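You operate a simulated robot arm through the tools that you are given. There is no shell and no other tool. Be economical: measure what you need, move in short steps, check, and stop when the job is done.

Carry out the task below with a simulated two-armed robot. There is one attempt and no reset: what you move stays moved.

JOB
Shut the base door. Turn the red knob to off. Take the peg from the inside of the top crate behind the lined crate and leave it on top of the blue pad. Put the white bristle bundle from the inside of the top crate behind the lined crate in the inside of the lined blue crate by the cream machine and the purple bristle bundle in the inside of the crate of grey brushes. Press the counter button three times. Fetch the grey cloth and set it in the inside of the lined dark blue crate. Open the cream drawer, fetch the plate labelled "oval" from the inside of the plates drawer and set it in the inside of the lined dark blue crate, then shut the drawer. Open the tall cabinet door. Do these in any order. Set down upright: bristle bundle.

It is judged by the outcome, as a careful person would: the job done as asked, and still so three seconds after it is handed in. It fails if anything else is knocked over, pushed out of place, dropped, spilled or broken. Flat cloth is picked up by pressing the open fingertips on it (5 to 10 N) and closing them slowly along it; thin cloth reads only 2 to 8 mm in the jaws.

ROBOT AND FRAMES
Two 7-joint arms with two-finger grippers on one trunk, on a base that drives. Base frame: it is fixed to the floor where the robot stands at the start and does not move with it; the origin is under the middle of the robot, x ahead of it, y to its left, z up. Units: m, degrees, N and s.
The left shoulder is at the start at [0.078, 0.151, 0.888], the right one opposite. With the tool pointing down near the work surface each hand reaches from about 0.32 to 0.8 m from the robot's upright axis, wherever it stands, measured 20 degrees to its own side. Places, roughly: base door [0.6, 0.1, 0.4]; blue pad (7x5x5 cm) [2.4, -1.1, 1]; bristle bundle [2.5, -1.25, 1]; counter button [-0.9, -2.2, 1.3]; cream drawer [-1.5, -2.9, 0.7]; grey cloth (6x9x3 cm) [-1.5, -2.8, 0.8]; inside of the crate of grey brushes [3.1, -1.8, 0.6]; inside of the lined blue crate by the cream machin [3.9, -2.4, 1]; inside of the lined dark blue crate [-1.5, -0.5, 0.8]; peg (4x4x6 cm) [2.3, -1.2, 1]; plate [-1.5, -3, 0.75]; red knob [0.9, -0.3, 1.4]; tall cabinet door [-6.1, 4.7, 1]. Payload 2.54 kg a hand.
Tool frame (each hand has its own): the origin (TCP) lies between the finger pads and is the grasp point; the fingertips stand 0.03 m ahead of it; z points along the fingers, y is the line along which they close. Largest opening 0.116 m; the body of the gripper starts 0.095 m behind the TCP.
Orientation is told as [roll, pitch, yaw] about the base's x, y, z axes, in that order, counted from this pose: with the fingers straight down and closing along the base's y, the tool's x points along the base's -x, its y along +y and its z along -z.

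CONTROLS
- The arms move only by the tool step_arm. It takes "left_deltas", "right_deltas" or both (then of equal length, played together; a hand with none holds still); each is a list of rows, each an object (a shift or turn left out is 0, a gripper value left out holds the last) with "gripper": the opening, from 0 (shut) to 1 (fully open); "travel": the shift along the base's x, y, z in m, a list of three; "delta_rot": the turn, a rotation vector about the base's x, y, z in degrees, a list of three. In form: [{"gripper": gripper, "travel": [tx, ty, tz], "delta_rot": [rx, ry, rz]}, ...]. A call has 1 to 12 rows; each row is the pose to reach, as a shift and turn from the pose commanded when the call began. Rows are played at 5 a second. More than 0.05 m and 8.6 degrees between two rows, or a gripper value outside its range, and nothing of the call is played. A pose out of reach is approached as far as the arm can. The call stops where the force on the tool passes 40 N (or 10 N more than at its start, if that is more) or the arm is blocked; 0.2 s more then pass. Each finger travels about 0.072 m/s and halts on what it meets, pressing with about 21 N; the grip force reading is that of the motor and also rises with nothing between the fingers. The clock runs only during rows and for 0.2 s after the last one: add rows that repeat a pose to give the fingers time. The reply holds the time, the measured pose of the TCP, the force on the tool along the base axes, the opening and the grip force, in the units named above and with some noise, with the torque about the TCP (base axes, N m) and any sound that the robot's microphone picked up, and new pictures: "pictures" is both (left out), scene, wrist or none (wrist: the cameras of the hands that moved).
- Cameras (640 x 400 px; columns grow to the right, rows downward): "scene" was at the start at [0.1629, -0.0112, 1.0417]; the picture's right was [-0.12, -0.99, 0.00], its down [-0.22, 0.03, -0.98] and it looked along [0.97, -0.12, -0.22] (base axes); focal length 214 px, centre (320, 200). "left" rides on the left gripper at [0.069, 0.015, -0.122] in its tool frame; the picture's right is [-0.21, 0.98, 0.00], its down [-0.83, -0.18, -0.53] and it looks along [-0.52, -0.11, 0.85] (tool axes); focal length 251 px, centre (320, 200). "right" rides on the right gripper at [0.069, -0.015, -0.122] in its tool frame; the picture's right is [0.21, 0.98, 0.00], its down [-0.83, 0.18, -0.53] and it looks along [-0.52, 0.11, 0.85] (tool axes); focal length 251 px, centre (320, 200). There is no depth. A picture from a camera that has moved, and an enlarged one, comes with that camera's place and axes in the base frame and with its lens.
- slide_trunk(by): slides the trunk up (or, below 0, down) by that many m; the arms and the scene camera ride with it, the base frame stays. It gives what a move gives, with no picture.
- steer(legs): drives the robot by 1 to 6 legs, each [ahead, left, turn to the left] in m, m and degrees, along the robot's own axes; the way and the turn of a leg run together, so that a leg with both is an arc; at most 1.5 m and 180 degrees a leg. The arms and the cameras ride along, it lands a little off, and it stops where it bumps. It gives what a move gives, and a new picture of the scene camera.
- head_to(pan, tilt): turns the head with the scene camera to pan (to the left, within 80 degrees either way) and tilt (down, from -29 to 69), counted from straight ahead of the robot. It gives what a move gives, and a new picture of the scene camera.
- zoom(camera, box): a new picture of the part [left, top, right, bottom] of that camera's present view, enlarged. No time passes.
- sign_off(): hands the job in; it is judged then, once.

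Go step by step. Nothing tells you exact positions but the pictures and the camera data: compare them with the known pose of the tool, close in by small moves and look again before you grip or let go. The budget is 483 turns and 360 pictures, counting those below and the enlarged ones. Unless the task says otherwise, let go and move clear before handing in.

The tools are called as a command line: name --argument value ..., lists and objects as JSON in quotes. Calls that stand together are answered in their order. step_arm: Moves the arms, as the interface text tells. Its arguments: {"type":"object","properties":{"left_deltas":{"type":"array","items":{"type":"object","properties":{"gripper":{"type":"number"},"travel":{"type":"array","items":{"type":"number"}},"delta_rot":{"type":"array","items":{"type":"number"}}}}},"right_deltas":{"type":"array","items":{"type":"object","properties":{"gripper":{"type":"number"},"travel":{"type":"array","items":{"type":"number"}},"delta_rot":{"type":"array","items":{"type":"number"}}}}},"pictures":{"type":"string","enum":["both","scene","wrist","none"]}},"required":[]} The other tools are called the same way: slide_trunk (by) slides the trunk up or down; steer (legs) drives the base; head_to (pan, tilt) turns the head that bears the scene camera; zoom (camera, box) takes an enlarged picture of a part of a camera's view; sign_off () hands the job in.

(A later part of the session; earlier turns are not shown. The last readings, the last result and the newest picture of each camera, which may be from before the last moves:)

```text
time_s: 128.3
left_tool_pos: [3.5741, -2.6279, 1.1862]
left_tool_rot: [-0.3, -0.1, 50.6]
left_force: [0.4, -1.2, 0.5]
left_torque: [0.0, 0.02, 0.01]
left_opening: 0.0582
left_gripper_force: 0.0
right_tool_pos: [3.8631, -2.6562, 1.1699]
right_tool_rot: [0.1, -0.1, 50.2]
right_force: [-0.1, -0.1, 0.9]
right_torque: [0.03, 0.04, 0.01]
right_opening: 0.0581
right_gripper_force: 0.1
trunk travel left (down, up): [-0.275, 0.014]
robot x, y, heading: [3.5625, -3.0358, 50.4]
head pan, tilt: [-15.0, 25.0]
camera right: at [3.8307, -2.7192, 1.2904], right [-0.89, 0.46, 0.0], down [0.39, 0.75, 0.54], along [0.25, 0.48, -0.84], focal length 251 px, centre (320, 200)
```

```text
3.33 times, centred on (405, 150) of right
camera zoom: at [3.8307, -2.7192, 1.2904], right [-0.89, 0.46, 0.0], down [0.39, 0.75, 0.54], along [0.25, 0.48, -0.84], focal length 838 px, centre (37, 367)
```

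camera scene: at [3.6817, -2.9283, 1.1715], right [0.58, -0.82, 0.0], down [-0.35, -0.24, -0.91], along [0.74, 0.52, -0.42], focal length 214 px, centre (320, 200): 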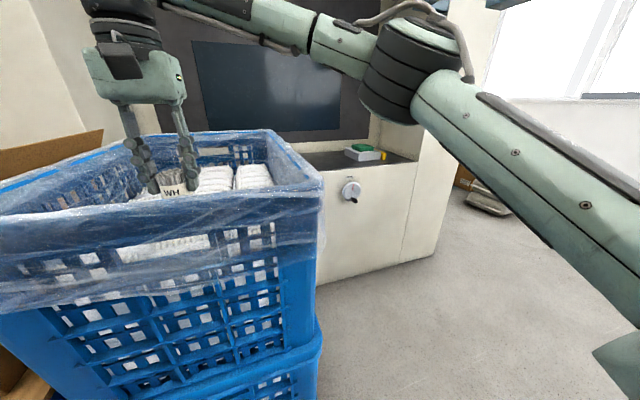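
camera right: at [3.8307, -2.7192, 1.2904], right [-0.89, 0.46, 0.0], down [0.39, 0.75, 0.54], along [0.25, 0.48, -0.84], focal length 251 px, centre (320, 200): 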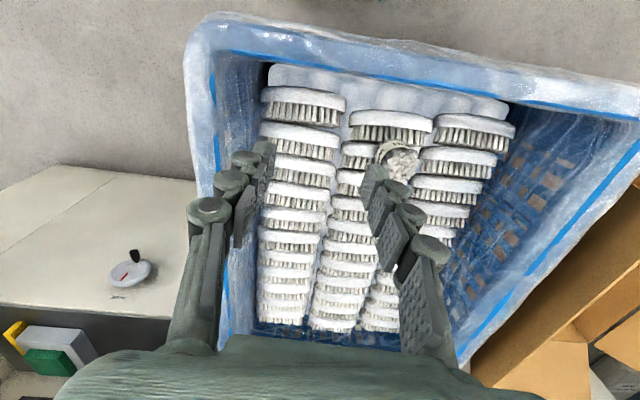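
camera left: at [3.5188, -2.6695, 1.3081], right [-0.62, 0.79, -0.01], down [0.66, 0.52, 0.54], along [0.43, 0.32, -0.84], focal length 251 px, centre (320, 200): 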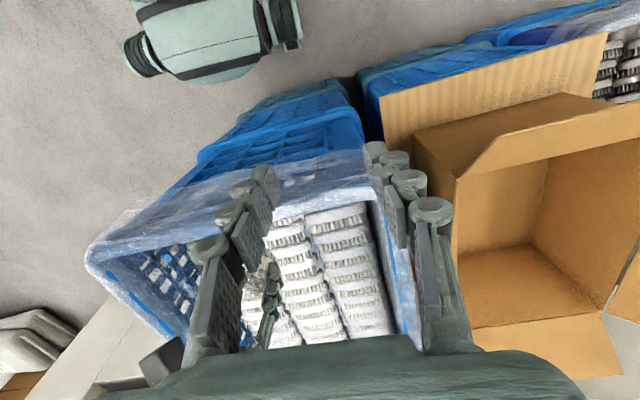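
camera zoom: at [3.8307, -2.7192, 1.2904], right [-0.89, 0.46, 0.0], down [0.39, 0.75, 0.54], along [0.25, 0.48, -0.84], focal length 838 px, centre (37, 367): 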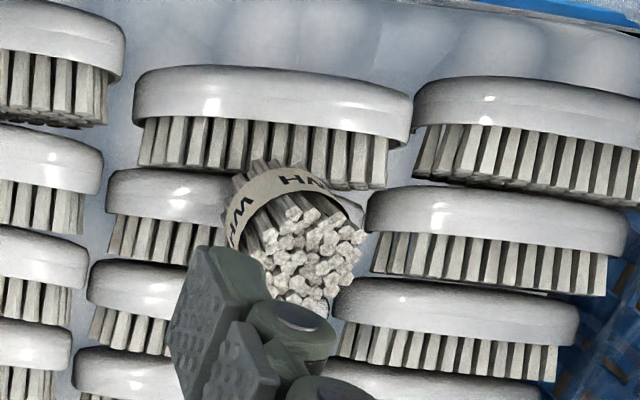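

The white bundle is upright. I tuck the right hand and head back along the aisle, then turn to face it.

step_arm --right_deltas '[{"travel": [0.015, -0.035, 0]}, {"travel": [0.03, -0.07, 0]}, {"travel": [0.045, -0.105, 0]}, {"travel": [0.06, -0.14, 0]}, {"travel": [0.075, -0.175, 0]}, {"travel": [0.089, -0.206, 0]}]' --pictures "none"

steer --legs '[[-0.2, 0, 0], [0, 1.36, 0], [0, 0, 90]]'

head_to --pan 0 --tilt 15

```text
time_s: 129.7
left_tool_pos: [3.5732, -2.6285, 1.1864]
left_tool_rot: [-0.5, -0.1, 50.6]
left_force: [0.1, -0.5, -0.4]
left_torque: [0.03, -0.01, 0.03]
left_opening: 0.058
left_gripper_force: 0.0
right_tool_pos: [3.9531, -2.8619, 1.1692]
right_tool_rot: [0.0, 0.0, 50.2]
right_force: [0.5, 0.2, -0.5]
right_torque: [-0.01, 0.0, 0.04]
right_opening: 0.0577
right_gripper_force: 0.1
trunk travel left (down, up): [-0.275, 0.014]
robot x, y, heading: [3.5625, -3.0331, 50.4]
head pan, tilt: [-15.0, 25.0]
```

```text
time_s: 148.1
left_tool_pos: [1.9768, -2.3025, 1.1872]
left_tool_rot: [-0.5, 0.0, 141.0]
left_force: [-0.9, 0.9, -0.4]
left_torque: [-0.02, 0.01, -0.01]
left_opening: 0.0581
left_gripper_force: 0.1
right_tool_pos: [2.2067, -1.9216, 1.1684]
right_tool_rot: [0.1, -0.1, 140.6]
right_force: [-0.3, -0.8, -0.2]
right_torque: [-0.03, -0.01, 0.0]
right_opening: 0.058
right_gripper_force: 0.1
trunk travel left (down, up): [-0.275, 0.014]
robot x, y, heading: [2.3845, -2.3114, 140.7]
head pan, tilt: [-15.0, 25.0]
camera scene: at [2.2803, -2.1936, 1.1715], right [0.81, 0.58, 0.0], down [0.25, -0.34, -0.91], along [-0.53, 0.74, -0.42], focal length 214 px, centre (320, 200)
```

scene: 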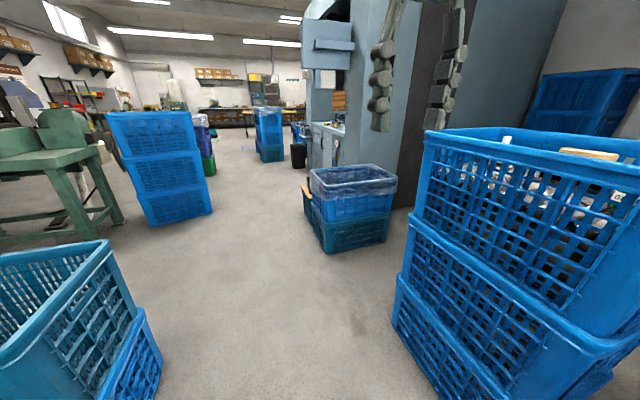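

```text
time_s: 148.9
left_tool_pos: [1.9761, -2.3015, 1.1865]
left_tool_rot: [-0.5, -0.1, 141.0]
left_force: [0.6, -0.3, -0.2]
left_torque: [0.0, -0.02, 0.0]
left_opening: 0.0579
left_gripper_force: 0.1
right_tool_pos: [2.2066, -1.9208, 1.169]
right_tool_rot: [0.0, 0.0, 140.5]
right_force: [0.7, -0.7, 0.5]
right_torque: [-0.02, -0.03, -0.01]
right_opening: 0.0582
right_gripper_force: 0.1
trunk travel left (down, up): [-0.275, 0.014]
robot x, y, heading: [2.3851, -2.3118, 140.6]
head pan, tilt: [0.0, 15.0]
camera scene: at [2.2619, -2.2091, 1.1877], right [0.63, 0.77, 0.0], down [0.2, -0.16, -0.97], along [-0.75, 0.61, -0.26], focal length 214 px, centre (320, 200)
```

scene: 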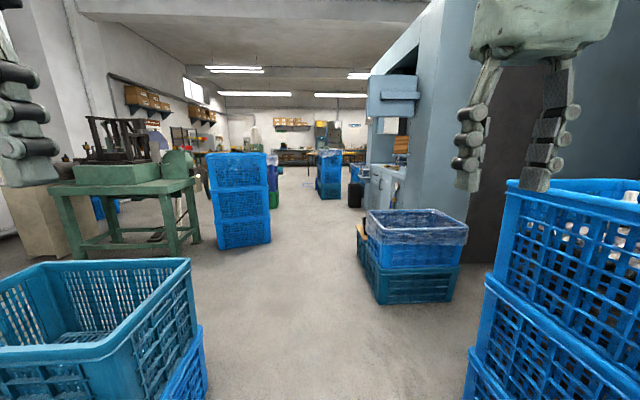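

I follow the aisle.

steer --legs '[[1.5, 0, 0], [0.6, 0, 0], [0, 0, 50]]'

```text
time_s: 161.6
left_tool_pos: [0.4946, -1.2969, 1.1864]
left_tool_rot: [-0.5, 0.0, -168.9]
left_force: [0.0, -0.4, 0.4]
left_torque: [0.01, 0.01, 0.02]
left_opening: 0.0582
left_gripper_force: 0.0
right_tool_pos: [0.3504, -0.8766, 1.1684]
right_tool_rot: [-0.1, -0.1, -169.3]
right_force: [0.1, -0.2, 0.1]
right_torque: [0.06, 0.0, 0.01]
right_opening: 0.0579
right_gripper_force: 0.1
trunk travel left (down, up): [-0.275, 0.014]
robot x, y, heading: [0.7627, -0.9895, -169.4]
head pan, tilt: [0.0, 15.0]
camera scene: at [0.6071, -1.0213, 1.1878], right [-0.19, 0.98, 0.0], down [0.25, 0.05, -0.97], along [-0.95, -0.18, -0.26], focal length 214 px, centre (320, 200)
```

scene: 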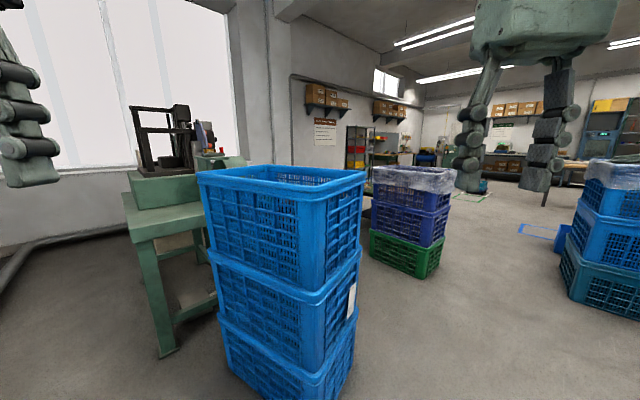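

The three-crate stack blocks straight ahead; the lined dark-blue crate is beyond at about (-1.4,-0.5). I go diagonally to open floor and look to the left.

steer --legs '[[0.88, -1.07, 0]]'

head_to --pan 25 --tilt 15

```text
time_s: 172.1
left_tool_pos: [-0.5728, -0.423, 1.1853]
left_tool_rot: [-0.5, -0.1, -168.6]
left_force: [-0.5, 0.2, -0.2]
left_torque: [0.01, -0.01, 0.0]
left_opening: 0.0578
left_gripper_force: 0.1
right_tool_pos: [-0.7183, -0.0034, 1.1678]
right_tool_rot: [-0.1, 0.0, -169.1]
right_force: [0.2, 0.1, -0.3]
right_torque: [0.01, 0.02, 0.04]
right_opening: 0.058
right_gripper_force: 0.1
trunk travel left (down, up): [-0.275, 0.014]
robot x, y, heading: [-0.3071, -0.1186, -168.9]
head pan, tilt: [0.0, 15.0]
camera scene: at [-0.4615, -0.1472, 1.1877], right [-0.19, 0.98, 0.0], down [0.25, 0.05, -0.97], along [-0.95, -0.19, -0.26], focal length 214 px, centre (320, 200)
```

scene: 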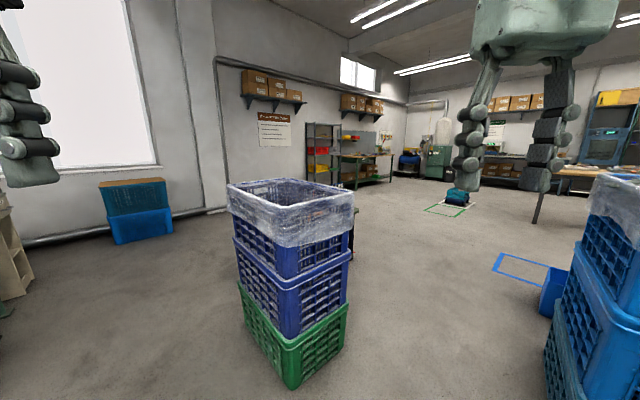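

```text
time_s: 172.9
left_tool_pos: [-0.5725, -0.4234, 1.186]
left_tool_rot: [-0.5, -0.1, -168.6]
left_force: [0.0, -0.1, -0.5]
left_torque: [0.02, 0.01, 0.01]
left_opening: 0.058
left_gripper_force: 0.0
right_tool_pos: [-0.7194, -0.0034, 1.1677]
right_tool_rot: [0.0, -0.1, -169.0]
right_force: [0.0, -0.3, -0.2]
right_torque: [0.01, -0.02, 0.0]
right_opening: 0.0581
right_gripper_force: 0.1
trunk travel left (down, up): [-0.275, 0.014]
robot x, y, heading: [-0.3083, -0.1182, -169.2]
head pan, tilt: [25.0, 15.0]
camera scene: at [-0.4454, -0.1843, 1.1878], right [-0.59, 0.81, 0.0], down [0.21, 0.15, -0.97], along [-0.78, -0.57, -0.26], focal length 214 px, centre (320, 200)
```

scene: 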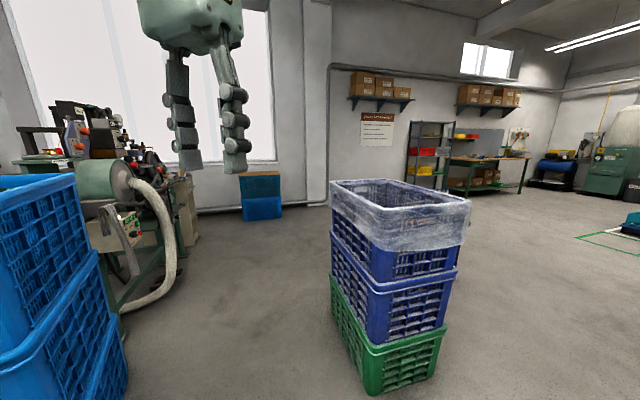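

There's a gap between the crate stacks leading to the green machine area. I turn toward it, advance a little and check clearance.

steer --legs '[[0, 0, 43], [0.4, 0, 0]]'

head_to --pan 0 --tilt 35

```text
time_s: 177.5
left_tool_pos: [-0.5292, -0.8473, 1.1849]
left_tool_rot: [-0.6, -0.1, -125.7]
left_force: [0.4, 0.3, 0.9]
left_torque: [0.03, 0.03, 0.02]
left_opening: 0.0578
left_gripper_force: 0.0
right_tool_pos: [-0.9221, -0.6396, 1.1676]
right_tool_rot: [0.0, -0.2, -126.1]
right_force: [-1.1, -0.1, 1.0]
right_torque: [0.0, -0.03, 0.0]
right_opening: 0.058
right_gripper_force: 0.1
trunk travel left (down, up): [-0.275, 0.014]
robot x, y, heading: [-0.5412, -0.4443, -126.0]
head pan, tilt: [25.0, 15.0]
camera scene: at [-0.598, -0.5876, 1.1877], right [-0.98, 0.19, 0.0], down [0.05, 0.25, -0.97], along [-0.19, -0.95, -0.26], focal length 214 px, centre (320, 200)
```

scene: 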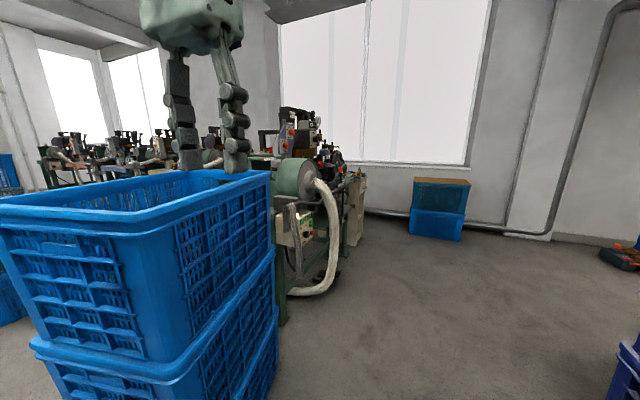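

```text
time_s: 178.4
left_tool_pos: [-0.5282, -0.848, 1.186]
left_tool_rot: [-0.5, 0.0, -125.7]
left_force: [-0.1, 0.3, -0.9]
left_torque: [-0.02, -0.01, -0.01]
left_opening: 0.058
left_gripper_force: 0.1
right_tool_pos: [-0.9219, -0.6398, 1.1686]
right_tool_rot: [0.1, -0.1, -126.1]
right_force: [-0.3, -0.4, 0.1]
right_torque: [0.04, 0.02, -0.02]
right_opening: 0.0581
right_gripper_force: 0.0
trunk travel left (down, up): [-0.275, 0.014]
robot x, y, heading: [-0.5391, -0.4408, -126.2]
head pan, tilt: [0.0, 35.0]
camera scene: at [-0.6316, -0.5668, 1.1558], right [-0.81, 0.59, 0.0], down [0.34, 0.46, -0.82], along [-0.48, -0.66, -0.57], focal length 214 px, centre (320, 200)
```

scene: 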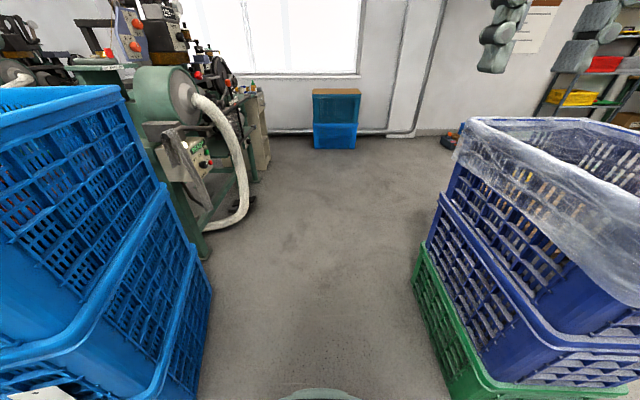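

The gap is about 1 m wide and centred on my heading. I drive through.

steer --legs '[[1.15, 0, 0], [0, 0, 30]]'

head_to --pan 10 --tilt 15

```text
time_s: 185.8
left_tool_pos: [-1.0133, -1.7215, 1.1866]
left_tool_rot: [-0.5, -0.1, -96.0]
left_force: [0.0, 0.4, 0.1]
left_torque: [-0.03, 0.02, -0.01]
left_opening: 0.0584
left_gripper_force: 0.1
right_tool_pos: [-1.4567, -1.737, 1.1693]
right_tool_rot: [-0.1, 0.0, -96.3]
right_force: [0.3, 0.8, -0.1]
right_torque: [0.02, 0.02, 0.0]
right_opening: 0.0579
right_gripper_force: 0.0
trunk travel left (down, up): [-0.275, 0.014]
robot x, y, heading: [-1.2281, -1.3743, -96.3]
head pan, tilt: [0.0, 35.0]
camera scene: at [-1.2409, -1.5311, 1.1558], right [-0.99, 0.11, 0.0], down [0.06, 0.57, -0.82], along [-0.09, -0.81, -0.57], focal length 214 px, centre (320, 200)
```

scene: 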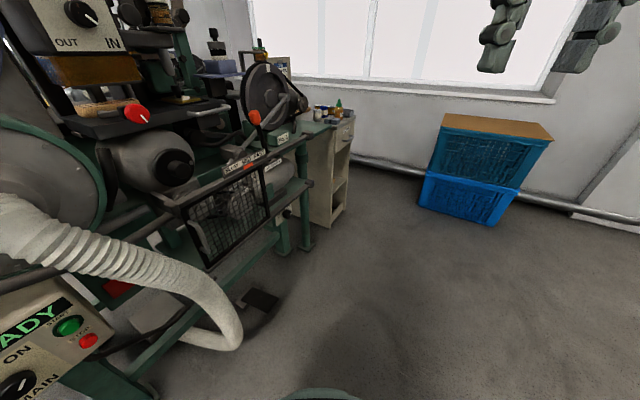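

```text
time_s: 186.6
left_tool_pos: [-1.0124, -1.7221, 1.1862]
left_tool_rot: [-0.6, -0.1, -95.8]
left_force: [-0.5, 0.0, 1.4]
left_torque: [-0.01, -0.01, 0.01]
left_opening: 0.0579
left_gripper_force: 0.0
right_tool_pos: [-1.4583, -1.7372, 1.1683]
right_tool_rot: [0.1, -0.2, -96.4]
right_force: [0.8, 0.0, -0.6]
right_torque: [-0.02, -0.02, -0.01]
right_opening: 0.058
right_gripper_force: 0.1
trunk travel left (down, up): [-0.275, 0.014]
robot x, y, heading: [-1.2277, -1.3745, -96.4]
head pan, tilt: [10.0, 15.0]
camera scene: at [-1.2254, -1.5368, 1.1877], right [-1.0, -0.06, 0.0], down [-0.02, 0.26, -0.97], along [0.06, -0.96, -0.26], focal length 214 px, centre (320, 200)
```

scene: 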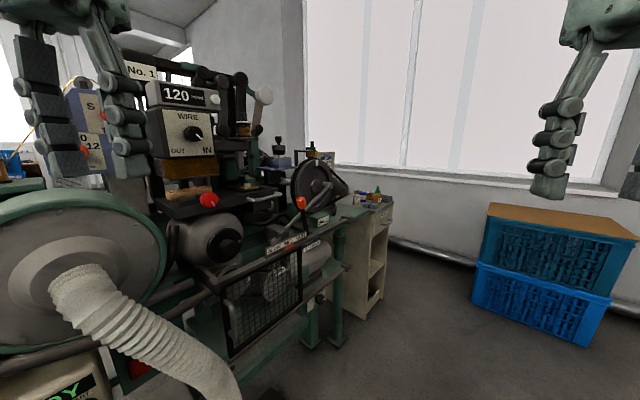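

I see the counter "120" on the machine at left, and the cream cabinet with a drawer beyond. I enlarge both.

zoom --camera "scene" --box '[320, 130, 440, 320]'

zoom --camera "scene" --box '[120, 50, 300, 220]'

```text
2.11 times, centred on (380, 225) of scene
camera zoom: at [-1.2254, -1.5368, 1.1877], right [-1.0, -0.06, 0.0], down [-0.02, 0.26, -0.97], along [0.06, -0.96, -0.26], focal length 452 px, centre (194, 147)
```

zoom: 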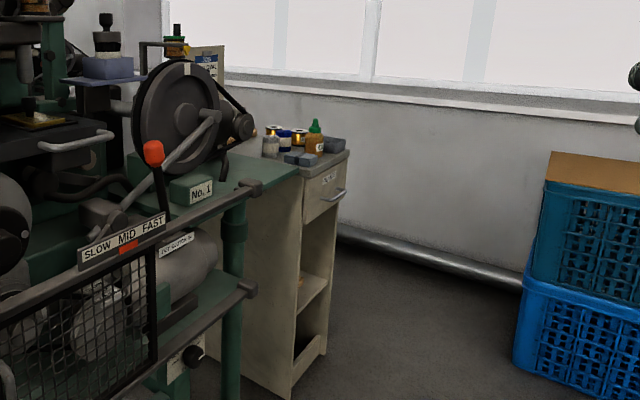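

```text
2.35 times, centred on (210, 135) of scene
camera zoom: at [-1.2254, -1.5368, 1.1877], right [-1.0, -0.06, 0.0], down [-0.02, 0.26, -0.97], along [0.06, -0.96, -0.26], focal length 505 px, centre (579, 353)
```

zoom: 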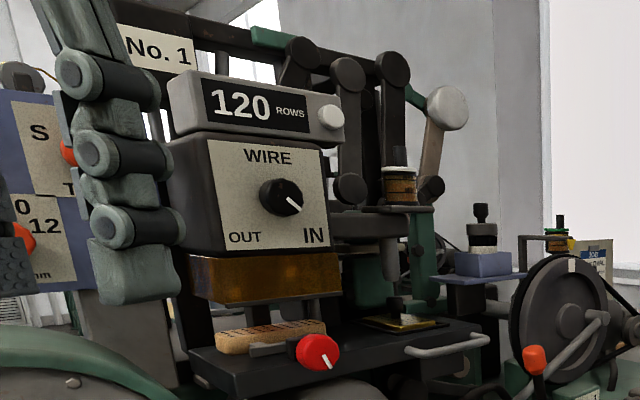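

Counter face normal is about (-0.77,0.64) and the white button is at about (-0.888,-2.168,1.304). I turn to face it (heading -40°) and shift right so my left hand lines up.

steer --legs '[[0, 0, 56.4], [0.03, -0.53, 0]]'

head_to --pan 10 --tilt 0

zoom --camera "scene" --box '[180, 60, 380, 200]'

```text
time_s: 194.8
left_tool_pos: [-1.1403, -1.8172, 1.1861]
left_tool_rot: [-0.5, -0.1, -39.9]
left_force: [0.5, -0.4, 0.0]
left_torque: [-0.01, 0.03, -0.02]
left_opening: 0.0579
left_gripper_force: 0.1
right_tool_pos: [-1.3758, -2.1939, 1.1683]
right_tool_rot: [0.0, -0.1, -40.2]
right_force: [0.0, 0.1, -0.5]
right_torque: [0.01, 0.01, 0.02]
right_opening: 0.0576
right_gripper_force: 0.0
trunk travel left (down, up): [-0.275, 0.014]
robot x, y, heading: [-1.5461, -1.8013, -40.4]
head pan, tilt: [10.0, 15.0]
camera scene: at [-1.4121, -1.8917, 1.1878], right [-0.5, -0.86, 0.0], down [-0.22, 0.13, -0.97], along [0.83, -0.49, -0.26], focal length 214 px, centre (320, 200)
```

scene: 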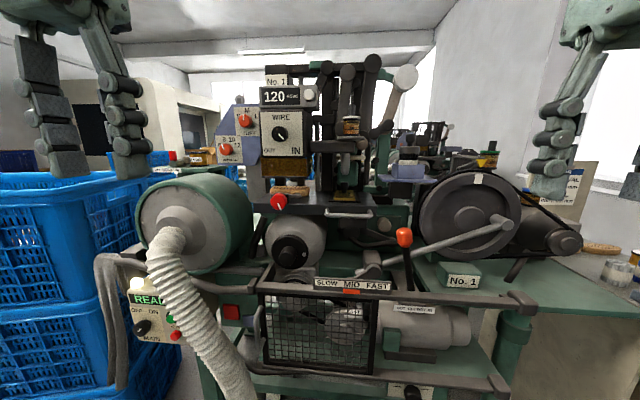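

```text
time_s: 195.5
left_tool_pos: [-1.1399, -1.8163, 1.1854]
left_tool_rot: [-0.5, 0.0, -39.9]
left_force: [0.3, -0.5, 0.5]
left_torque: [0.01, 0.01, 0.01]
left_opening: 0.0579
left_gripper_force: 0.1
right_tool_pos: [-1.3762, -2.1956, 1.1681]
right_tool_rot: [0.0, -0.1, -40.2]
right_force: [0.5, -0.3, 0.8]
right_torque: [0.03, 0.02, 0.01]
right_opening: 0.0579
right_gripper_force: 0.1
trunk travel left (down, up): [-0.275, 0.014]
robot x, y, heading: [-1.5505, -1.7999, -40.0]
head pan, tilt: [10.0, 0.0]
camera scene: at [-1.4149, -1.8899, 1.2118], right [-0.5, -0.86, 0.0], down [0.0, 0.0, -1.0], along [0.86, -0.5, 0.0], focal length 214 px, centre (320, 200)
```

scene: 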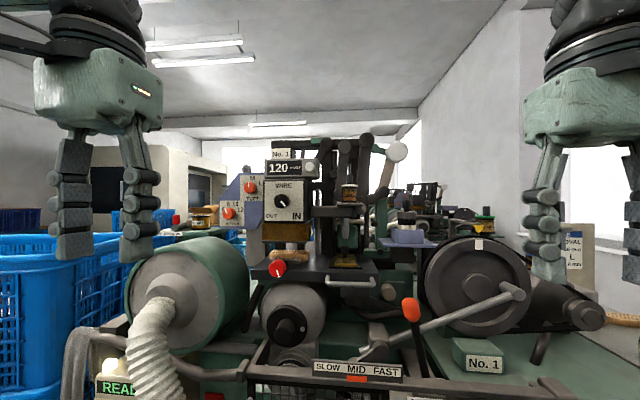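

```text
2.86 times, centred on (280, 130) of scene
camera zoom: at [-1.4149, -1.8899, 1.2118], right [-0.5, -0.86, 0.0], down [0.0, 0.0, -1.0], along [0.86, -0.5, 0.0], focal length 613 px, centre (434, 400)
```

zoom: 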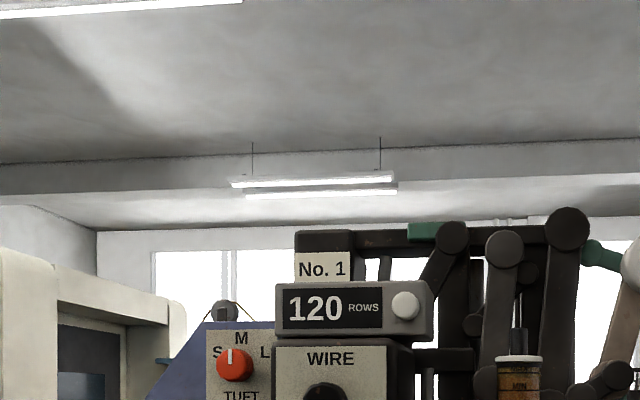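

Button triangulated at (-0.891,-2.162,1.302). I close the left gripper and pitch it forward in place.

step_arm --left_deltas '[{"gripper": 0, "travel": [0, 0, 0.01], "delta_rot": [-5.2, -6.2, 0]}, {"gripper": 0, "travel": [0, 0, 0.02], "delta_rot": [-10.5, -12.5, 0]}, {"travel": [0, 0, 0.03], "delta_rot": [-15.8, -18.8, 0]}, {"travel": [0, 0, 0.04], "delta_rot": [-21, -25, 0]}, {"travel": [0, 0, 0.05], "delta_rot": [-26.3, -31.3, 0]}, {"travel": [0, 0, 0.06], "delta_rot": [-31.5, -37.6, 0]}, {"travel": [0, 0, 0.07], "delta_rot": [-36.8, -43.8, 0]}, {"travel": [0, 0, 0.08], "delta_rot": [-42.1, -50.1, 0]}, {"travel": [0, 0, 0.09], "delta_rot": [-47.3, -56.4, 0]}, {"travel": [0, 0, 0.105], "delta_rot": [-52.6, -62.6, 0]}, {"travel": [0, 0, 0.117], "delta_rot": [-57.9, -68.9, 0]}, {"travel": [0, 0, 0.117], "delta_rot": [-57.9, -68.9, 0]}]' --pictures "both"

```text
time_s: 198.1
left_tool_pos: [-1.1404, -1.817, 1.3035]
left_tool_rot: [-135.1, -89.8, 94.7]
left_force: [0.2, 0.7, 0.1]
left_torque: [-0.01, -0.02, 0.03]
left_opening: 0.0
left_gripper_force: 21.0
right_tool_pos: [-1.3772, -2.1937, 1.1688]
right_tool_rot: [0.0, -0.1, -40.3]
right_force: [0.3, -0.1, 0.1]
right_torque: [0.02, -0.03, 0.01]
right_opening: 0.058
right_gripper_force: 0.3
trunk travel left (down, up): [-0.275, 0.014]
robot x, y, heading: [-1.5436, -1.7998, -40.2]
head pan, tilt: [10.0, 0.0]
camera scene: at [-1.415, -1.8899, 1.2119], right [-0.5, -0.86, 0.0], down [0.0, 0.0, -1.0], along [0.86, -0.5, 0.0], focal length 214 px, centre (320, 200)
camera left: at [-1.2216, -1.7264, 1.2344], right [0.63, 0.74, 0.21], down [-0.52, 0.21, 0.82], along [0.57, -0.63, 0.52], focal length 251 px, centre (320, 200)
```

scene: 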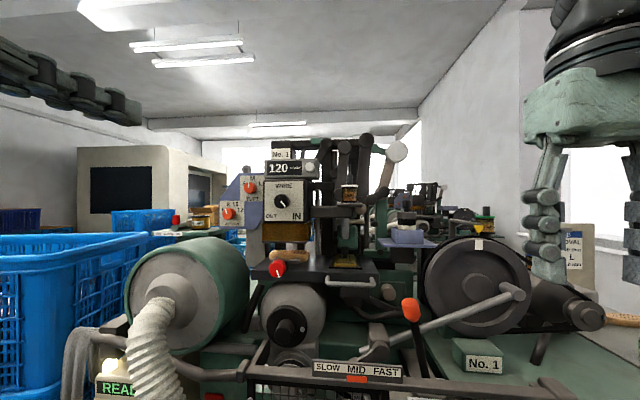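
left: 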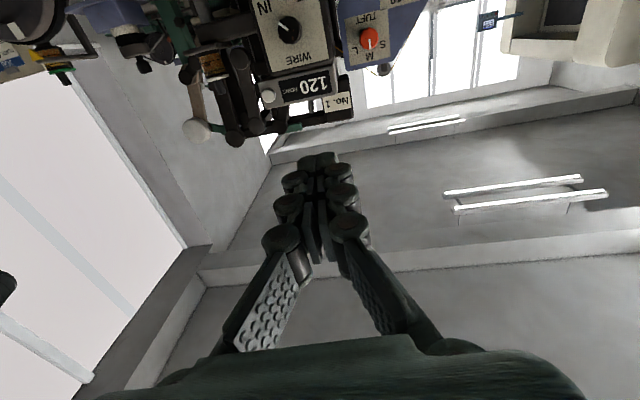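

Consistent. I shift laterally, then advance to a 12 cm standoff.

step_arm --left_deltas '[{"travel": [-0.022, -0.026, 0]}, {"travel": [-0.044, -0.053, 0]}, {"travel": [-0.067, -0.08, 0]}, {"travel": [-0.034, -0.108, 0]}, {"travel": [-0.001, -0.136, 0]}, {"travel": [0.033, -0.164, 0]}, {"travel": [0.066, -0.192, 0]}, {"travel": [0.099, -0.219, 0]}, {"travel": [0.132, -0.247, 0]}, {"travel": [0.155, -0.268, 0]}]' --pictures "both"

zoom --camera "left" --box '[220, 40, 420, 200]'

```text
time_s: 200.3
left_tool_pos: [-0.9854, -2.0845, 1.3018]
left_tool_rot: [-106.4, -90.0, 66.0]
left_force: [0.4, 0.0, -0.2]
left_torque: [0.04, -0.02, 0.0]
left_opening: 0.0
left_gripper_force: 21.0
right_tool_pos: [-1.3756, -2.1944, 1.1675]
right_tool_rot: [-0.1, 0.0, -40.3]
right_force: [-0.4, 0.9, -0.6]
right_torque: [-0.03, 0.0, -0.02]
right_opening: 0.0578
right_gripper_force: 0.0
trunk travel left (down, up): [-0.275, 0.014]
robot x, y, heading: [-1.5482, -1.8009, -40.2]
head pan, tilt: [10.0, 0.0]
camera scene: at [-1.4147, -1.8902, 1.2118], right [-0.5, -0.86, 0.0], down [0.0, 0.0, -1.0], along [0.86, -0.5, 0.0], focal length 214 px, centre (320, 200)
camera left: at [-1.0672, -1.9945, 1.2335], right [0.63, 0.74, 0.21], down [-0.52, 0.21, 0.83], along [0.57, -0.64, 0.52], focal length 251 px, centre (320, 200)
```

scene: 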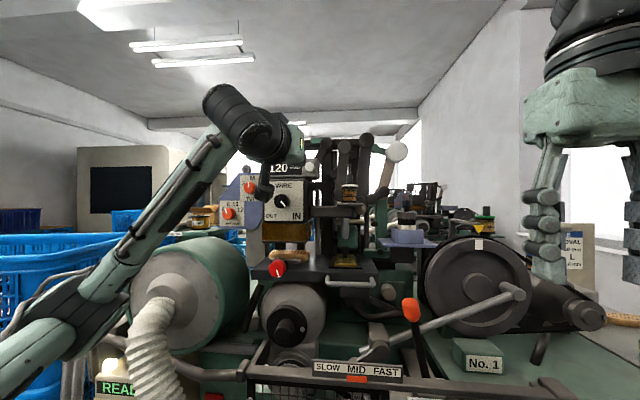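
left: 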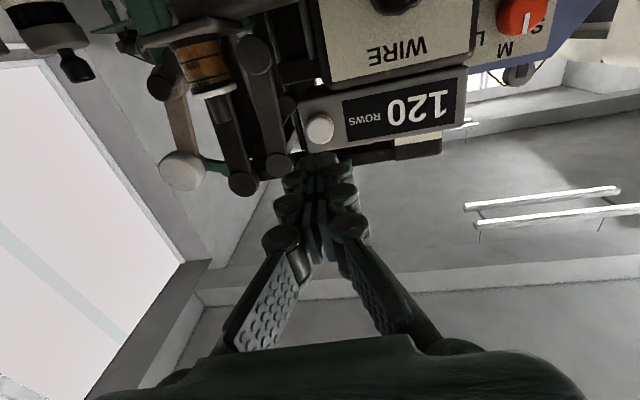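

```text
2.50 times, centred on (320, 120) of left
camera zoom: at [-1.0672, -1.9945, 1.2335], right [0.63, 0.74, 0.21], down [-0.52, 0.21, 0.83], along [0.57, -0.64, 0.52], focal length 629 px, centre (320, 400)
```

zoom: 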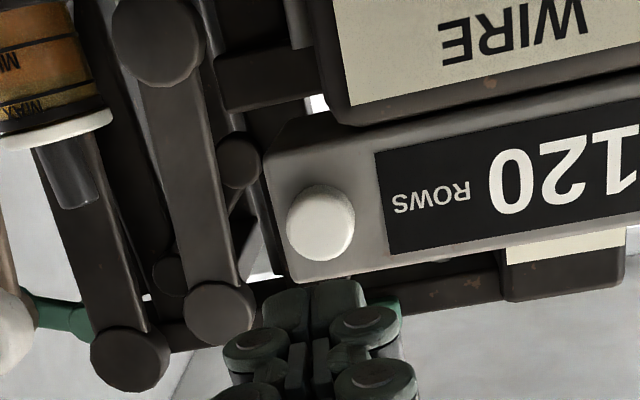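

Aligned. I advance until almost touching.

step_arm --left_deltas '[{"travel": [0.025, -0.021, 0.001]}, {"travel": [0.046, -0.039, 0.002]}, {"travel": [0.06, -0.05, 0.002]}]' --pictures "none"

zoom --camera "left" --box '[220, 40, 420, 200]'

```text
time_s: 201.1
left_tool_pos: [-0.9246, -2.1343, 1.3049]
left_tool_rot: [-114.9, -89.8, 74.4]
left_force: [-0.5, 0.2, 0.4]
left_torque: [-0.02, 0.0, 0.0]
left_opening: 0.0
left_gripper_force: 21.0
right_tool_pos: [-1.3758, -2.1953, 1.1678]
right_tool_rot: [0.0, -0.1, -40.2]
right_force: [-0.2, 0.4, 0.3]
right_torque: [0.02, 0.0, 0.03]
right_opening: 0.0579
right_gripper_force: 0.0
trunk travel left (down, up): [-0.275, 0.014]
robot x, y, heading: [-1.5467, -1.8019, -40.1]
head pan, tilt: [10.0, 0.0]
```

```text
2.50 times, centred on (320, 120) of left
camera zoom: at [-1.0066, -2.0438, 1.236], right [0.63, 0.74, 0.21], down [-0.52, 0.21, 0.83], along [0.57, -0.63, 0.52], focal length 629 px, centre (320, 400)
```

zoom: 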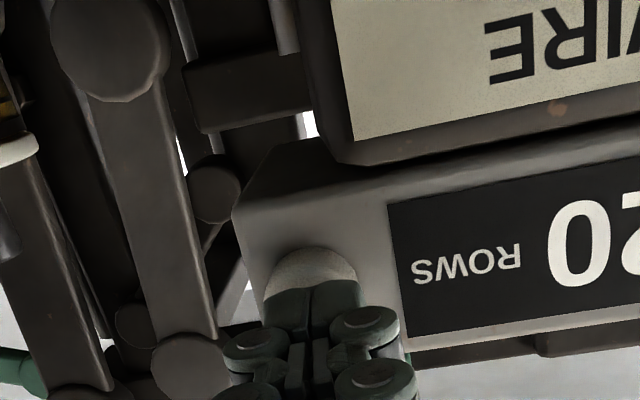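

Tips are right in front of the button. First press: slow advance, then retract.

step_arm --left_deltas '[{"travel": [0.008, -0.006, 0]}, {"travel": [0.014, -0.011, 0]}, {"travel": [0.018, -0.015, 0]}, {"travel": [0.021, -0.018, 0]}]' --pictures "none"

zoom --camera "left" --box '[220, 40, 420, 200]'

```text
time_s: 201.9
left_tool_pos: [-0.9163, -2.1416, 1.3065]
left_tool_rot: [-141.4, -90.0, 100.7]
left_force: [-17.5, 18.7, -7.3]
left_torque: [0.14, 0.25, 0.09]
left_opening: 0.006
left_gripper_force: 28.6
right_tool_pos: [-1.3781, -2.1906, 1.1706]
right_tool_rot: [0.0, -0.2, -40.1]
right_force: [0.6, -0.4, 0.4]
right_torque: [-0.01, 0.0, 0.01]
right_opening: 0.0576
right_gripper_force: 0.0
trunk travel left (down, up): [-0.275, 0.014]
robot x, y, heading: [-1.5461, -1.8013, -40.2]
head pan, tilt: [10.0, 0.0]
heard: click
stopped in row 3 (left hand): the force on the tool passed its limit at 46 N (the readings are from after the stop); the commanded pose is now the measured one
```

```text
2.50 times, centred on (320, 120) of left
camera zoom: at [-0.9967, -2.0513, 1.2379], right [0.64, 0.74, 0.21], down [-0.52, 0.21, 0.83], along [0.57, -0.64, 0.52], focal length 629 px, centre (320, 400)
```

zoom: 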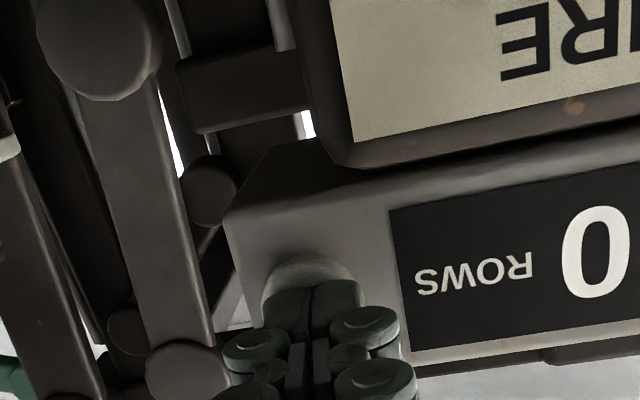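

Click heard — one press. I retract 2 cm and check the display.

step_arm --left_deltas '[{"travel": [-0.008, 0.006, 0]}, {"travel": [-0.016, 0.013, 0]}, {"travel": [-0.016, 0.013, 0]}]' --pictures "none"

zoom --camera "left" --box '[280, 40, 480, 200]'

```text
time_s: 202.7
left_tool_pos: [-0.9274, -2.1336, 1.303]
left_tool_rot: [-17.8, -89.8, -22.8]
left_force: [0.3, 0.0, -0.6]
left_torque: [0.02, 0.03, -0.02]
left_opening: 0.0
left_gripper_force: 29.0
right_tool_pos: [-1.3763, -2.1932, 1.1667]
right_tool_rot: [0.1, -0.1, -40.2]
right_force: [0.7, 0.8, 0.7]
right_torque: [0.03, 0.02, 0.0]
right_opening: 0.0579
right_gripper_force: 0.0
trunk travel left (down, up): [-0.275, 0.014]
robot x, y, heading: [-1.5482, -1.8044, -40.4]
head pan, tilt: [10.0, 0.0]
```

```text
2.50 times, centred on (380, 120) of left
camera zoom: at [-1.0092, -2.0423, 1.235], right [0.64, 0.74, 0.21], down [-0.52, 0.21, 0.83], along [0.57, -0.64, 0.52], focal length 629 px, centre (170, 400)
```

zoom: 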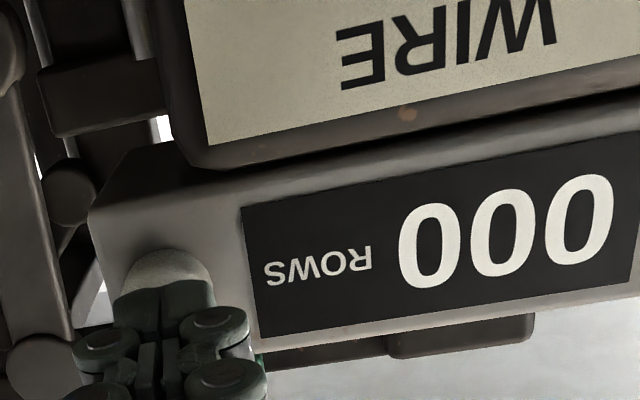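

It reset to 000 at the first press. Second press.

step_arm --left_deltas '[{"travel": [0.006, -0.005, 0]}, {"travel": [0.011, -0.009, 0]}, {"travel": [0.015, -0.012, 0]}, {"travel": [0.018, -0.015, 0]}]' --pictures "none"

```text
time_s: 203.6
left_tool_pos: [-0.9164, -2.1417, 1.3047]
left_tool_rot: [-17.1, -89.8, -23.6]
left_force: [-17.0, 17.2, -6.4]
left_torque: [0.09, 0.22, 0.11]
left_opening: 0.006
left_gripper_force: 29.2
right_tool_pos: [-1.3777, -2.1915, 1.1701]
right_tool_rot: [0.0, -0.3, -40.1]
right_force: [-0.3, 0.2, 0.3]
right_torque: [0.03, 0.02, 0.0]
right_opening: 0.0579
right_gripper_force: 0.0
trunk travel left (down, up): [-0.275, 0.014]
robot x, y, heading: [-1.5464, -1.8021, -39.7]
head pan, tilt: [10.0, 0.0]
heard: click
stopped in row 4 (left hand): the force on the tool passed its limit at 44 N (the readings are from after the stop); the commanded pose is now the measured one
```

Second click. Retract, then third press.

step_arm --left_deltas '[{"travel": [-0.008, 0.006, 0]}, {"travel": [-0.016, 0.013, 0]}, {"travel": [-0.016, 0.013, 0]}]' --pictures "none"

step_arm --left_deltas '[{"travel": [0.006, -0.005, 0]}, {"travel": [0.011, -0.009, 0]}, {"travel": [0.015, -0.012, 0]}, {"travel": [0.018, -0.015, 0]}]' --pictures "none"

```text
time_s: 204.4
left_tool_pos: [-0.9291, -2.1336, 1.3024]
left_tool_rot: [1.2, -89.5, -42.0]
left_force: [-0.5, -0.2, 0.2]
left_torque: [0.02, -0.01, 0.01]
left_opening: 0.0
left_gripper_force: 28.9
right_tool_pos: [-1.3765, -2.1932, 1.1676]
right_tool_rot: [-0.1, -0.1, -40.1]
right_force: [0.0, 0.3, 0.0]
right_torque: [0.03, 0.0, -0.01]
right_opening: 0.0582
right_gripper_force: 0.1
trunk travel left (down, up): [-0.275, 0.014]
robot x, y, heading: [-1.5495, -1.8033, -40.3]
head pan, tilt: [10.0, 0.0]
```

```text
time_s: 205.4
left_tool_pos: [-0.9158, -2.1432, 1.3028]
left_tool_rot: [4.8, -89.6, -45.7]
left_force: [-17.0, 18.5, -7.4]
left_torque: [0.09, 0.15, 0.05]
left_opening: 0.0061
left_gripper_force: 29.1
right_tool_pos: [-1.3771, -2.1909, 1.1696]
right_tool_rot: [0.0, -0.3, -40.1]
right_force: [0.3, 0.9, 0.7]
right_torque: [0.01, 0.0, -0.01]
right_opening: 0.0581
right_gripper_force: 0.0
trunk travel left (down, up): [-0.275, 0.014]
robot x, y, heading: [-1.5525, -1.7998, -40.1]
head pan, tilt: [10.0, 0.0]
heard: click
stopped in row 4 (left hand): the force on the tool passed its limit at 44 N (the readings are from after the stop); the commanded pose is now the measured one
```

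Three clicks done. I retract straight back.

step_arm --left_deltas '[{"travel": [-0.03, 0.025, 0]}, {"travel": [-0.066, 0.055, 0]}, {"travel": [-0.102, 0.086, 0]}, {"travel": [-0.138, 0.116, 0]}, {"travel": [-0.174, 0.146, 0]}, {"travel": [-0.21, 0.176, 0]}, {"travel": [-0.23, 0.2, 0]}]' --pictures "none"

step_arm --left_deltas '[{"travel": [0, 0, -0.01], "delta_rot": [5.2, 6.2, 0]}, {"travel": [0, 0, -0.02], "delta_rot": [10.5, 12.5, 0]}, {"travel": [0, 0, -0.03], "delta_rot": [15.8, 18.8, 0]}, {"travel": [0, 0, -0.04], "delta_rot": [21, 25, 0]}, {"travel": [0, 0, -0.05], "delta_rot": [26.3, 31.3, 0]}, {"travel": [0, 0, -0.06], "delta_rot": [31.5, 37.6, 0]}, {"travel": [0, 0, -0.07], "delta_rot": [36.8, 43.8, 0]}, {"travel": [0, 0, -0.08], "delta_rot": [42.1, 50.1, 0]}, {"travel": [0, 0, -0.09], "delta_rot": [47.3, 56.4, 0]}, {"travel": [0, 0, -0.1], "delta_rot": [52.6, 62.6, 0]}, {"travel": [0, 0, -0.11], "delta_rot": [57.9, 68.9, 0]}]' --pictures "none"

head_to --pan -20 --tilt 15

```text
time_s: 207.0
left_tool_pos: [-1.1437, -1.9463, 1.3002]
left_tool_rot: [0.5, -89.4, -41.2]
left_force: [0.0, -0.4, 1.0]
left_torque: [-0.01, 0.01, -0.01]
left_opening: 0.0
left_gripper_force: 29.1
right_tool_pos: [-1.3764, -2.1922, 1.1676]
right_tool_rot: [0.0, -0.1, -40.1]
right_force: [-0.1, 0.2, -0.2]
right_torque: [-0.02, 0.0, 0.01]
right_opening: 0.0582
right_gripper_force: 0.0
trunk travel left (down, up): [-0.275, 0.014]
robot x, y, heading: [-1.5502, -1.798, -40.0]
head pan, tilt: [10.0, 0.0]
```

```text
time_s: 209.4
left_tool_pos: [-1.1437, -1.947, 1.1907]
left_tool_rot: [-0.8, 0.8, -40.1]
left_force: [1.2, 0.5, 0.6]
left_torque: [0.02, 0.01, -0.01]
left_opening: 0.0002
left_gripper_force: 28.5
right_tool_pos: [-1.3759, -2.1925, 1.1691]
right_tool_rot: [0.0, -0.1, -40.0]
right_force: [-0.5, 0.4, 0.2]
right_torque: [0.0, -0.02, 0.02]
right_opening: 0.0579
right_gripper_force: 0.1
trunk travel left (down, up): [-0.275, 0.014]
robot x, y, heading: [-1.5479, -1.7981, -40.1]
head pan, tilt: [10.0, 0.0]
```

```text
time_s: 210.4
left_tool_pos: [-1.1428, -1.9451, 1.1904]
left_tool_rot: [-0.7, 0.6, -40.1]
left_force: [-0.6, 0.5, 0.9]
left_torque: [0.0, -0.01, 0.03]
left_opening: 0.0
left_gripper_force: 27.9
right_tool_pos: [-1.3765, -2.1923, 1.1688]
right_tool_rot: [-0.1, -0.1, -40.1]
right_force: [0.2, 0.1, 0.5]
right_torque: [0.0, 0.01, -0.02]
right_opening: 0.0581
right_gripper_force: 0.1
trunk travel left (down, up): [-0.275, 0.014]
robot x, y, heading: [-1.5488, -1.8016, -40.0]
head pan, tilt: [-20.0, 15.0]
camera scene: at [-1.4473, -1.9242, 1.1878], right [-0.87, -0.5, 0.0], down [-0.13, 0.22, -0.97], along [0.48, -0.84, -0.26], focal length 214 px, centre (320, 200)
```

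scene: 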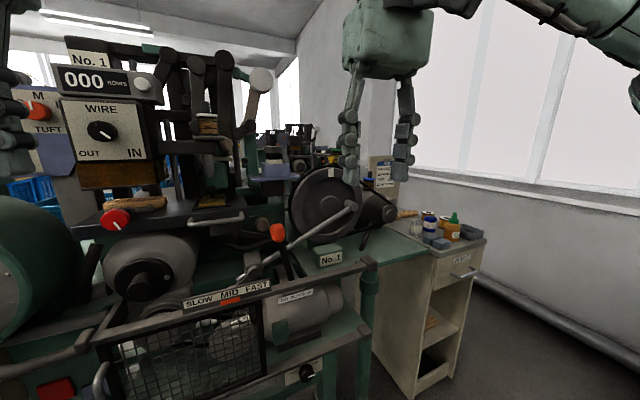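

Counter reads 000 after the presses. The cream cabinet's front faces (-0.77,0.64), centred about (-1.55,-2.83). I shift right along to stand in front of it.

steer --legs '[[-0.08, 0, 0], [0, -0.8, 0]]'

head_to --pan 0 --tilt 35

zoom --camera "scene" --box '[200, 60, 440, 260]'

```text
time_s: 219.1
left_tool_pos: [-1.7209, -2.5078, 1.1906]
left_tool_rot: [-0.7, 0.7, -40.3]
left_force: [0.4, 0.5, 0.5]
left_torque: [0.01, 0.03, 0.03]
left_opening: 0.0
left_gripper_force: 28.5
right_tool_pos: [-1.9539, -2.7521, 1.1681]
right_tool_rot: [-0.1, -0.1, -40.3]
right_force: [-0.1, -1.0, 0.1]
right_torque: [0.01, -0.03, -0.01]
right_opening: 0.0579
right_gripper_force: 0.0
trunk travel left (down, up): [-0.275, 0.014]
robot x, y, heading: [-2.1267, -2.36, -40.1]
head pan, tilt: [-20.0, 15.0]
camera scene: at [-2.0244, -2.4841, 1.1878], right [-0.87, -0.5, 0.0], down [-0.13, 0.22, -0.97], along [0.48, -0.84, -0.26], focal length 214 px, centre (320, 200)
```

scene: 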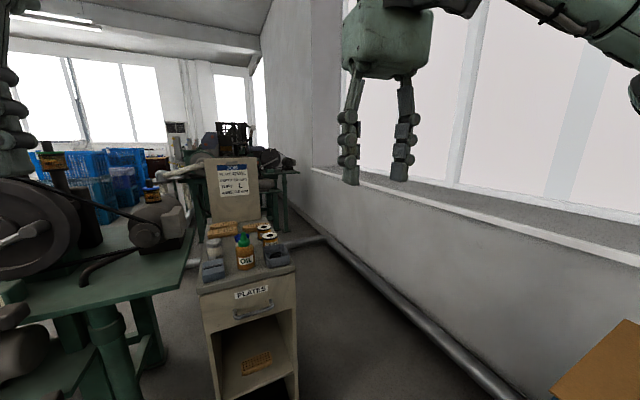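

```text
time_s: 219.9
left_tool_pos: [-1.7194, -2.507, 1.1896]
left_tool_rot: [-0.6, 0.6, -40.3]
left_force: [-0.6, 0.2, -0.3]
left_torque: [0.02, 0.02, -0.01]
left_opening: 0.0001
left_gripper_force: 28.7
right_tool_pos: [-1.9539, -2.7526, 1.169]
right_tool_rot: [0.0, -0.1, -40.2]
right_force: [0.3, 0.3, -0.3]
right_torque: [0.01, 0.0, 0.02]
right_opening: 0.058
right_gripper_force: 0.0
trunk travel left (down, up): [-0.275, 0.014]
robot x, y, heading: [-2.1251, -2.359, -40.0]
head pan, tilt: [0.0, 35.0]
camera scene: at [-2.0036, -2.4599, 1.1558], right [-0.65, -0.76, 0.0], down [-0.44, 0.37, -0.82], along [0.63, -0.53, -0.57], focal length 214 px, centre (320, 200)
```

scene: 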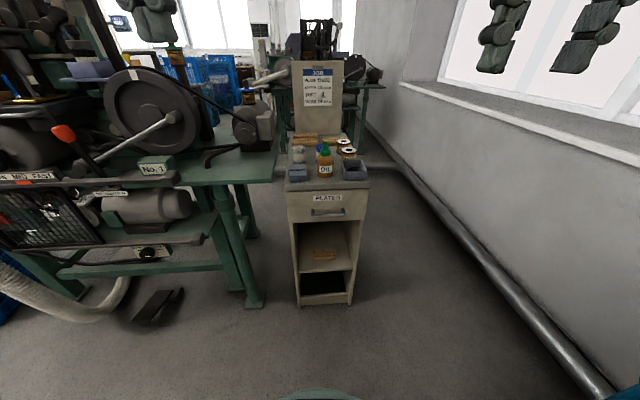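

```text
2.00 times, centred on (320, 160) of scene
camera zoom: at [-2.0036, -2.4599, 1.1558], right [-0.65, -0.76, 0.0], down [-0.44, 0.37, -0.82], along [0.63, -0.53, -0.57], focal length 429 px, centre (320, 280)
```

zoom: 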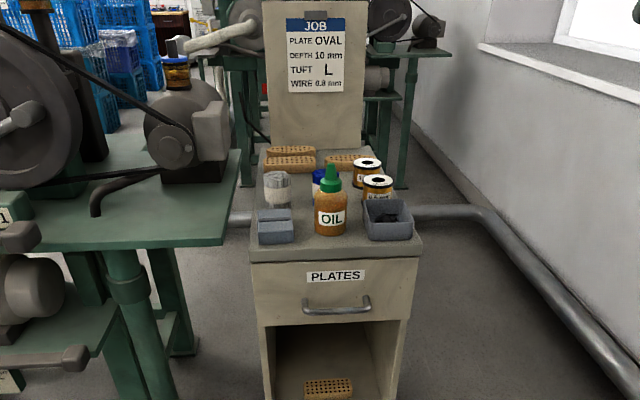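

The cabinet is seen frontally: grey folded cloth front-left on top, "PLATES" drawer with a bar handle at about (-1.56,-2.87,0.68). I move a bit left/forward and lower the trunk.

steer --legs '[[0.1, 0.12, 0]]'

slide_trunk --by -0.2

head_to --pan -10 --tilt 30

zoom --camera "scene" --box '[200, 80, 440, 280]'

```text
time_s: 221.8
left_tool_pos: [-1.5664, -2.4801, 1.1905]
left_tool_rot: [-0.7, 0.6, -40.3]
left_force: [-0.4, 0.8, -0.4]
left_torque: [0.03, 0.03, -0.03]
left_opening: 0.0001
left_gripper_force: 28.9
right_tool_pos: [-1.8004, -2.7255, 1.1686]
right_tool_rot: [0.1, -0.1, -40.2]
right_force: [0.5, -0.2, -0.2]
right_torque: [-0.01, 0.02, -0.01]
right_opening: 0.0578
right_gripper_force: 0.2
trunk travel left (down, up): [-0.275, 0.014]
robot x, y, heading: [-1.9713, -2.333, -40.2]
head pan, tilt: [0.0, 35.0]
camera scene: at [-1.8501, -2.4329, 1.1557], right [-0.65, -0.76, 0.0], down [-0.44, 0.37, -0.82], along [0.63, -0.53, -0.57], focal length 214 px, centre (320, 200)
```

scene: 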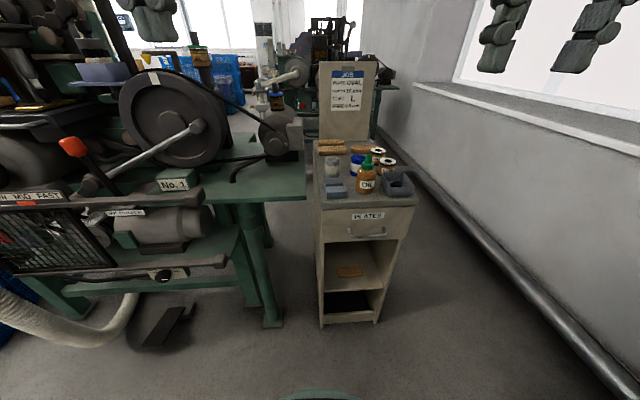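

```text
time_s: 223.9
left_tool_pos: [-1.5667, -2.4808, 0.9911]
left_tool_rot: [-0.8, 0.6, -40.3]
left_force: [-0.5, -0.5, -0.2]
left_torque: [0.01, 0.03, -0.01]
left_opening: 0.0002
left_gripper_force: 28.2
right_tool_pos: [-1.8007, -2.7265, 0.9687]
right_tool_rot: [0.1, -0.1, -40.2]
right_force: [0.1, -0.2, -0.6]
right_torque: [0.0, 0.01, 0.02]
right_opening: 0.058
right_gripper_force: 0.2
trunk travel left (down, up): [-0.075, 0.214]
robot x, y, heading: [-1.9688, -2.3323, -39.9]
head pan, tilt: [0.0, 35.0]
```

```text
time_s: 224.6
left_tool_pos: [-1.5687, -2.4792, 0.9902]
left_tool_rot: [-0.6, 0.6, -40.3]
left_force: [-0.2, -0.6, -1.2]
left_torque: [0.0, 0.03, 0.01]
left_opening: 0.0
left_gripper_force: 28.0
right_tool_pos: [-1.8013, -2.7258, 0.9682]
right_tool_rot: [0.0, -0.1, -40.2]
right_force: [-0.1, 0.3, 0.3]
right_torque: [0.03, 0.01, -0.02]
right_opening: 0.058
right_gripper_force: 0.0
trunk travel left (down, up): [-0.075, 0.214]
robot x, y, heading: [-1.9716, -2.3281, -40.2]
head pan, tilt: [-10.0, 30.0]
camera scene: at [-1.8598, -2.4456, 0.9635], right [-0.77, -0.64, 0.0], down [-0.32, 0.38, -0.87], along [0.55, -0.67, -0.5], focal length 214 px, centre (320, 200)
```

scene: 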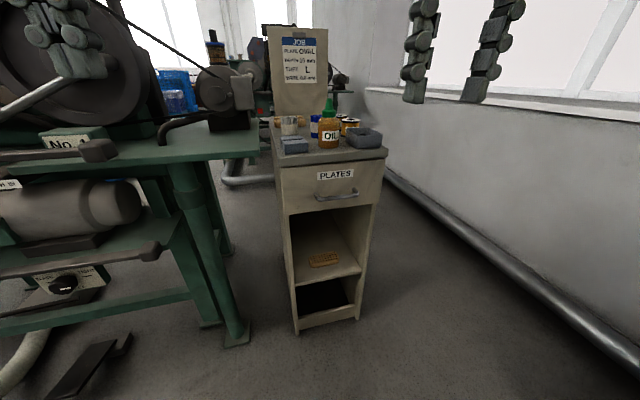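

```text
2.00 times, centred on (320, 180) of scene
camera zoom: at [-1.8598, -2.4456, 0.9635], right [-0.77, -0.64, 0.0], down [-0.32, 0.38, -0.87], along [0.55, -0.67, -0.5], focal length 429 px, centre (320, 240)
```

zoom: 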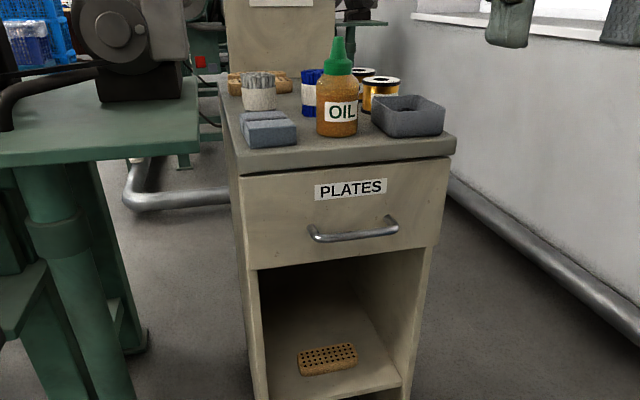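

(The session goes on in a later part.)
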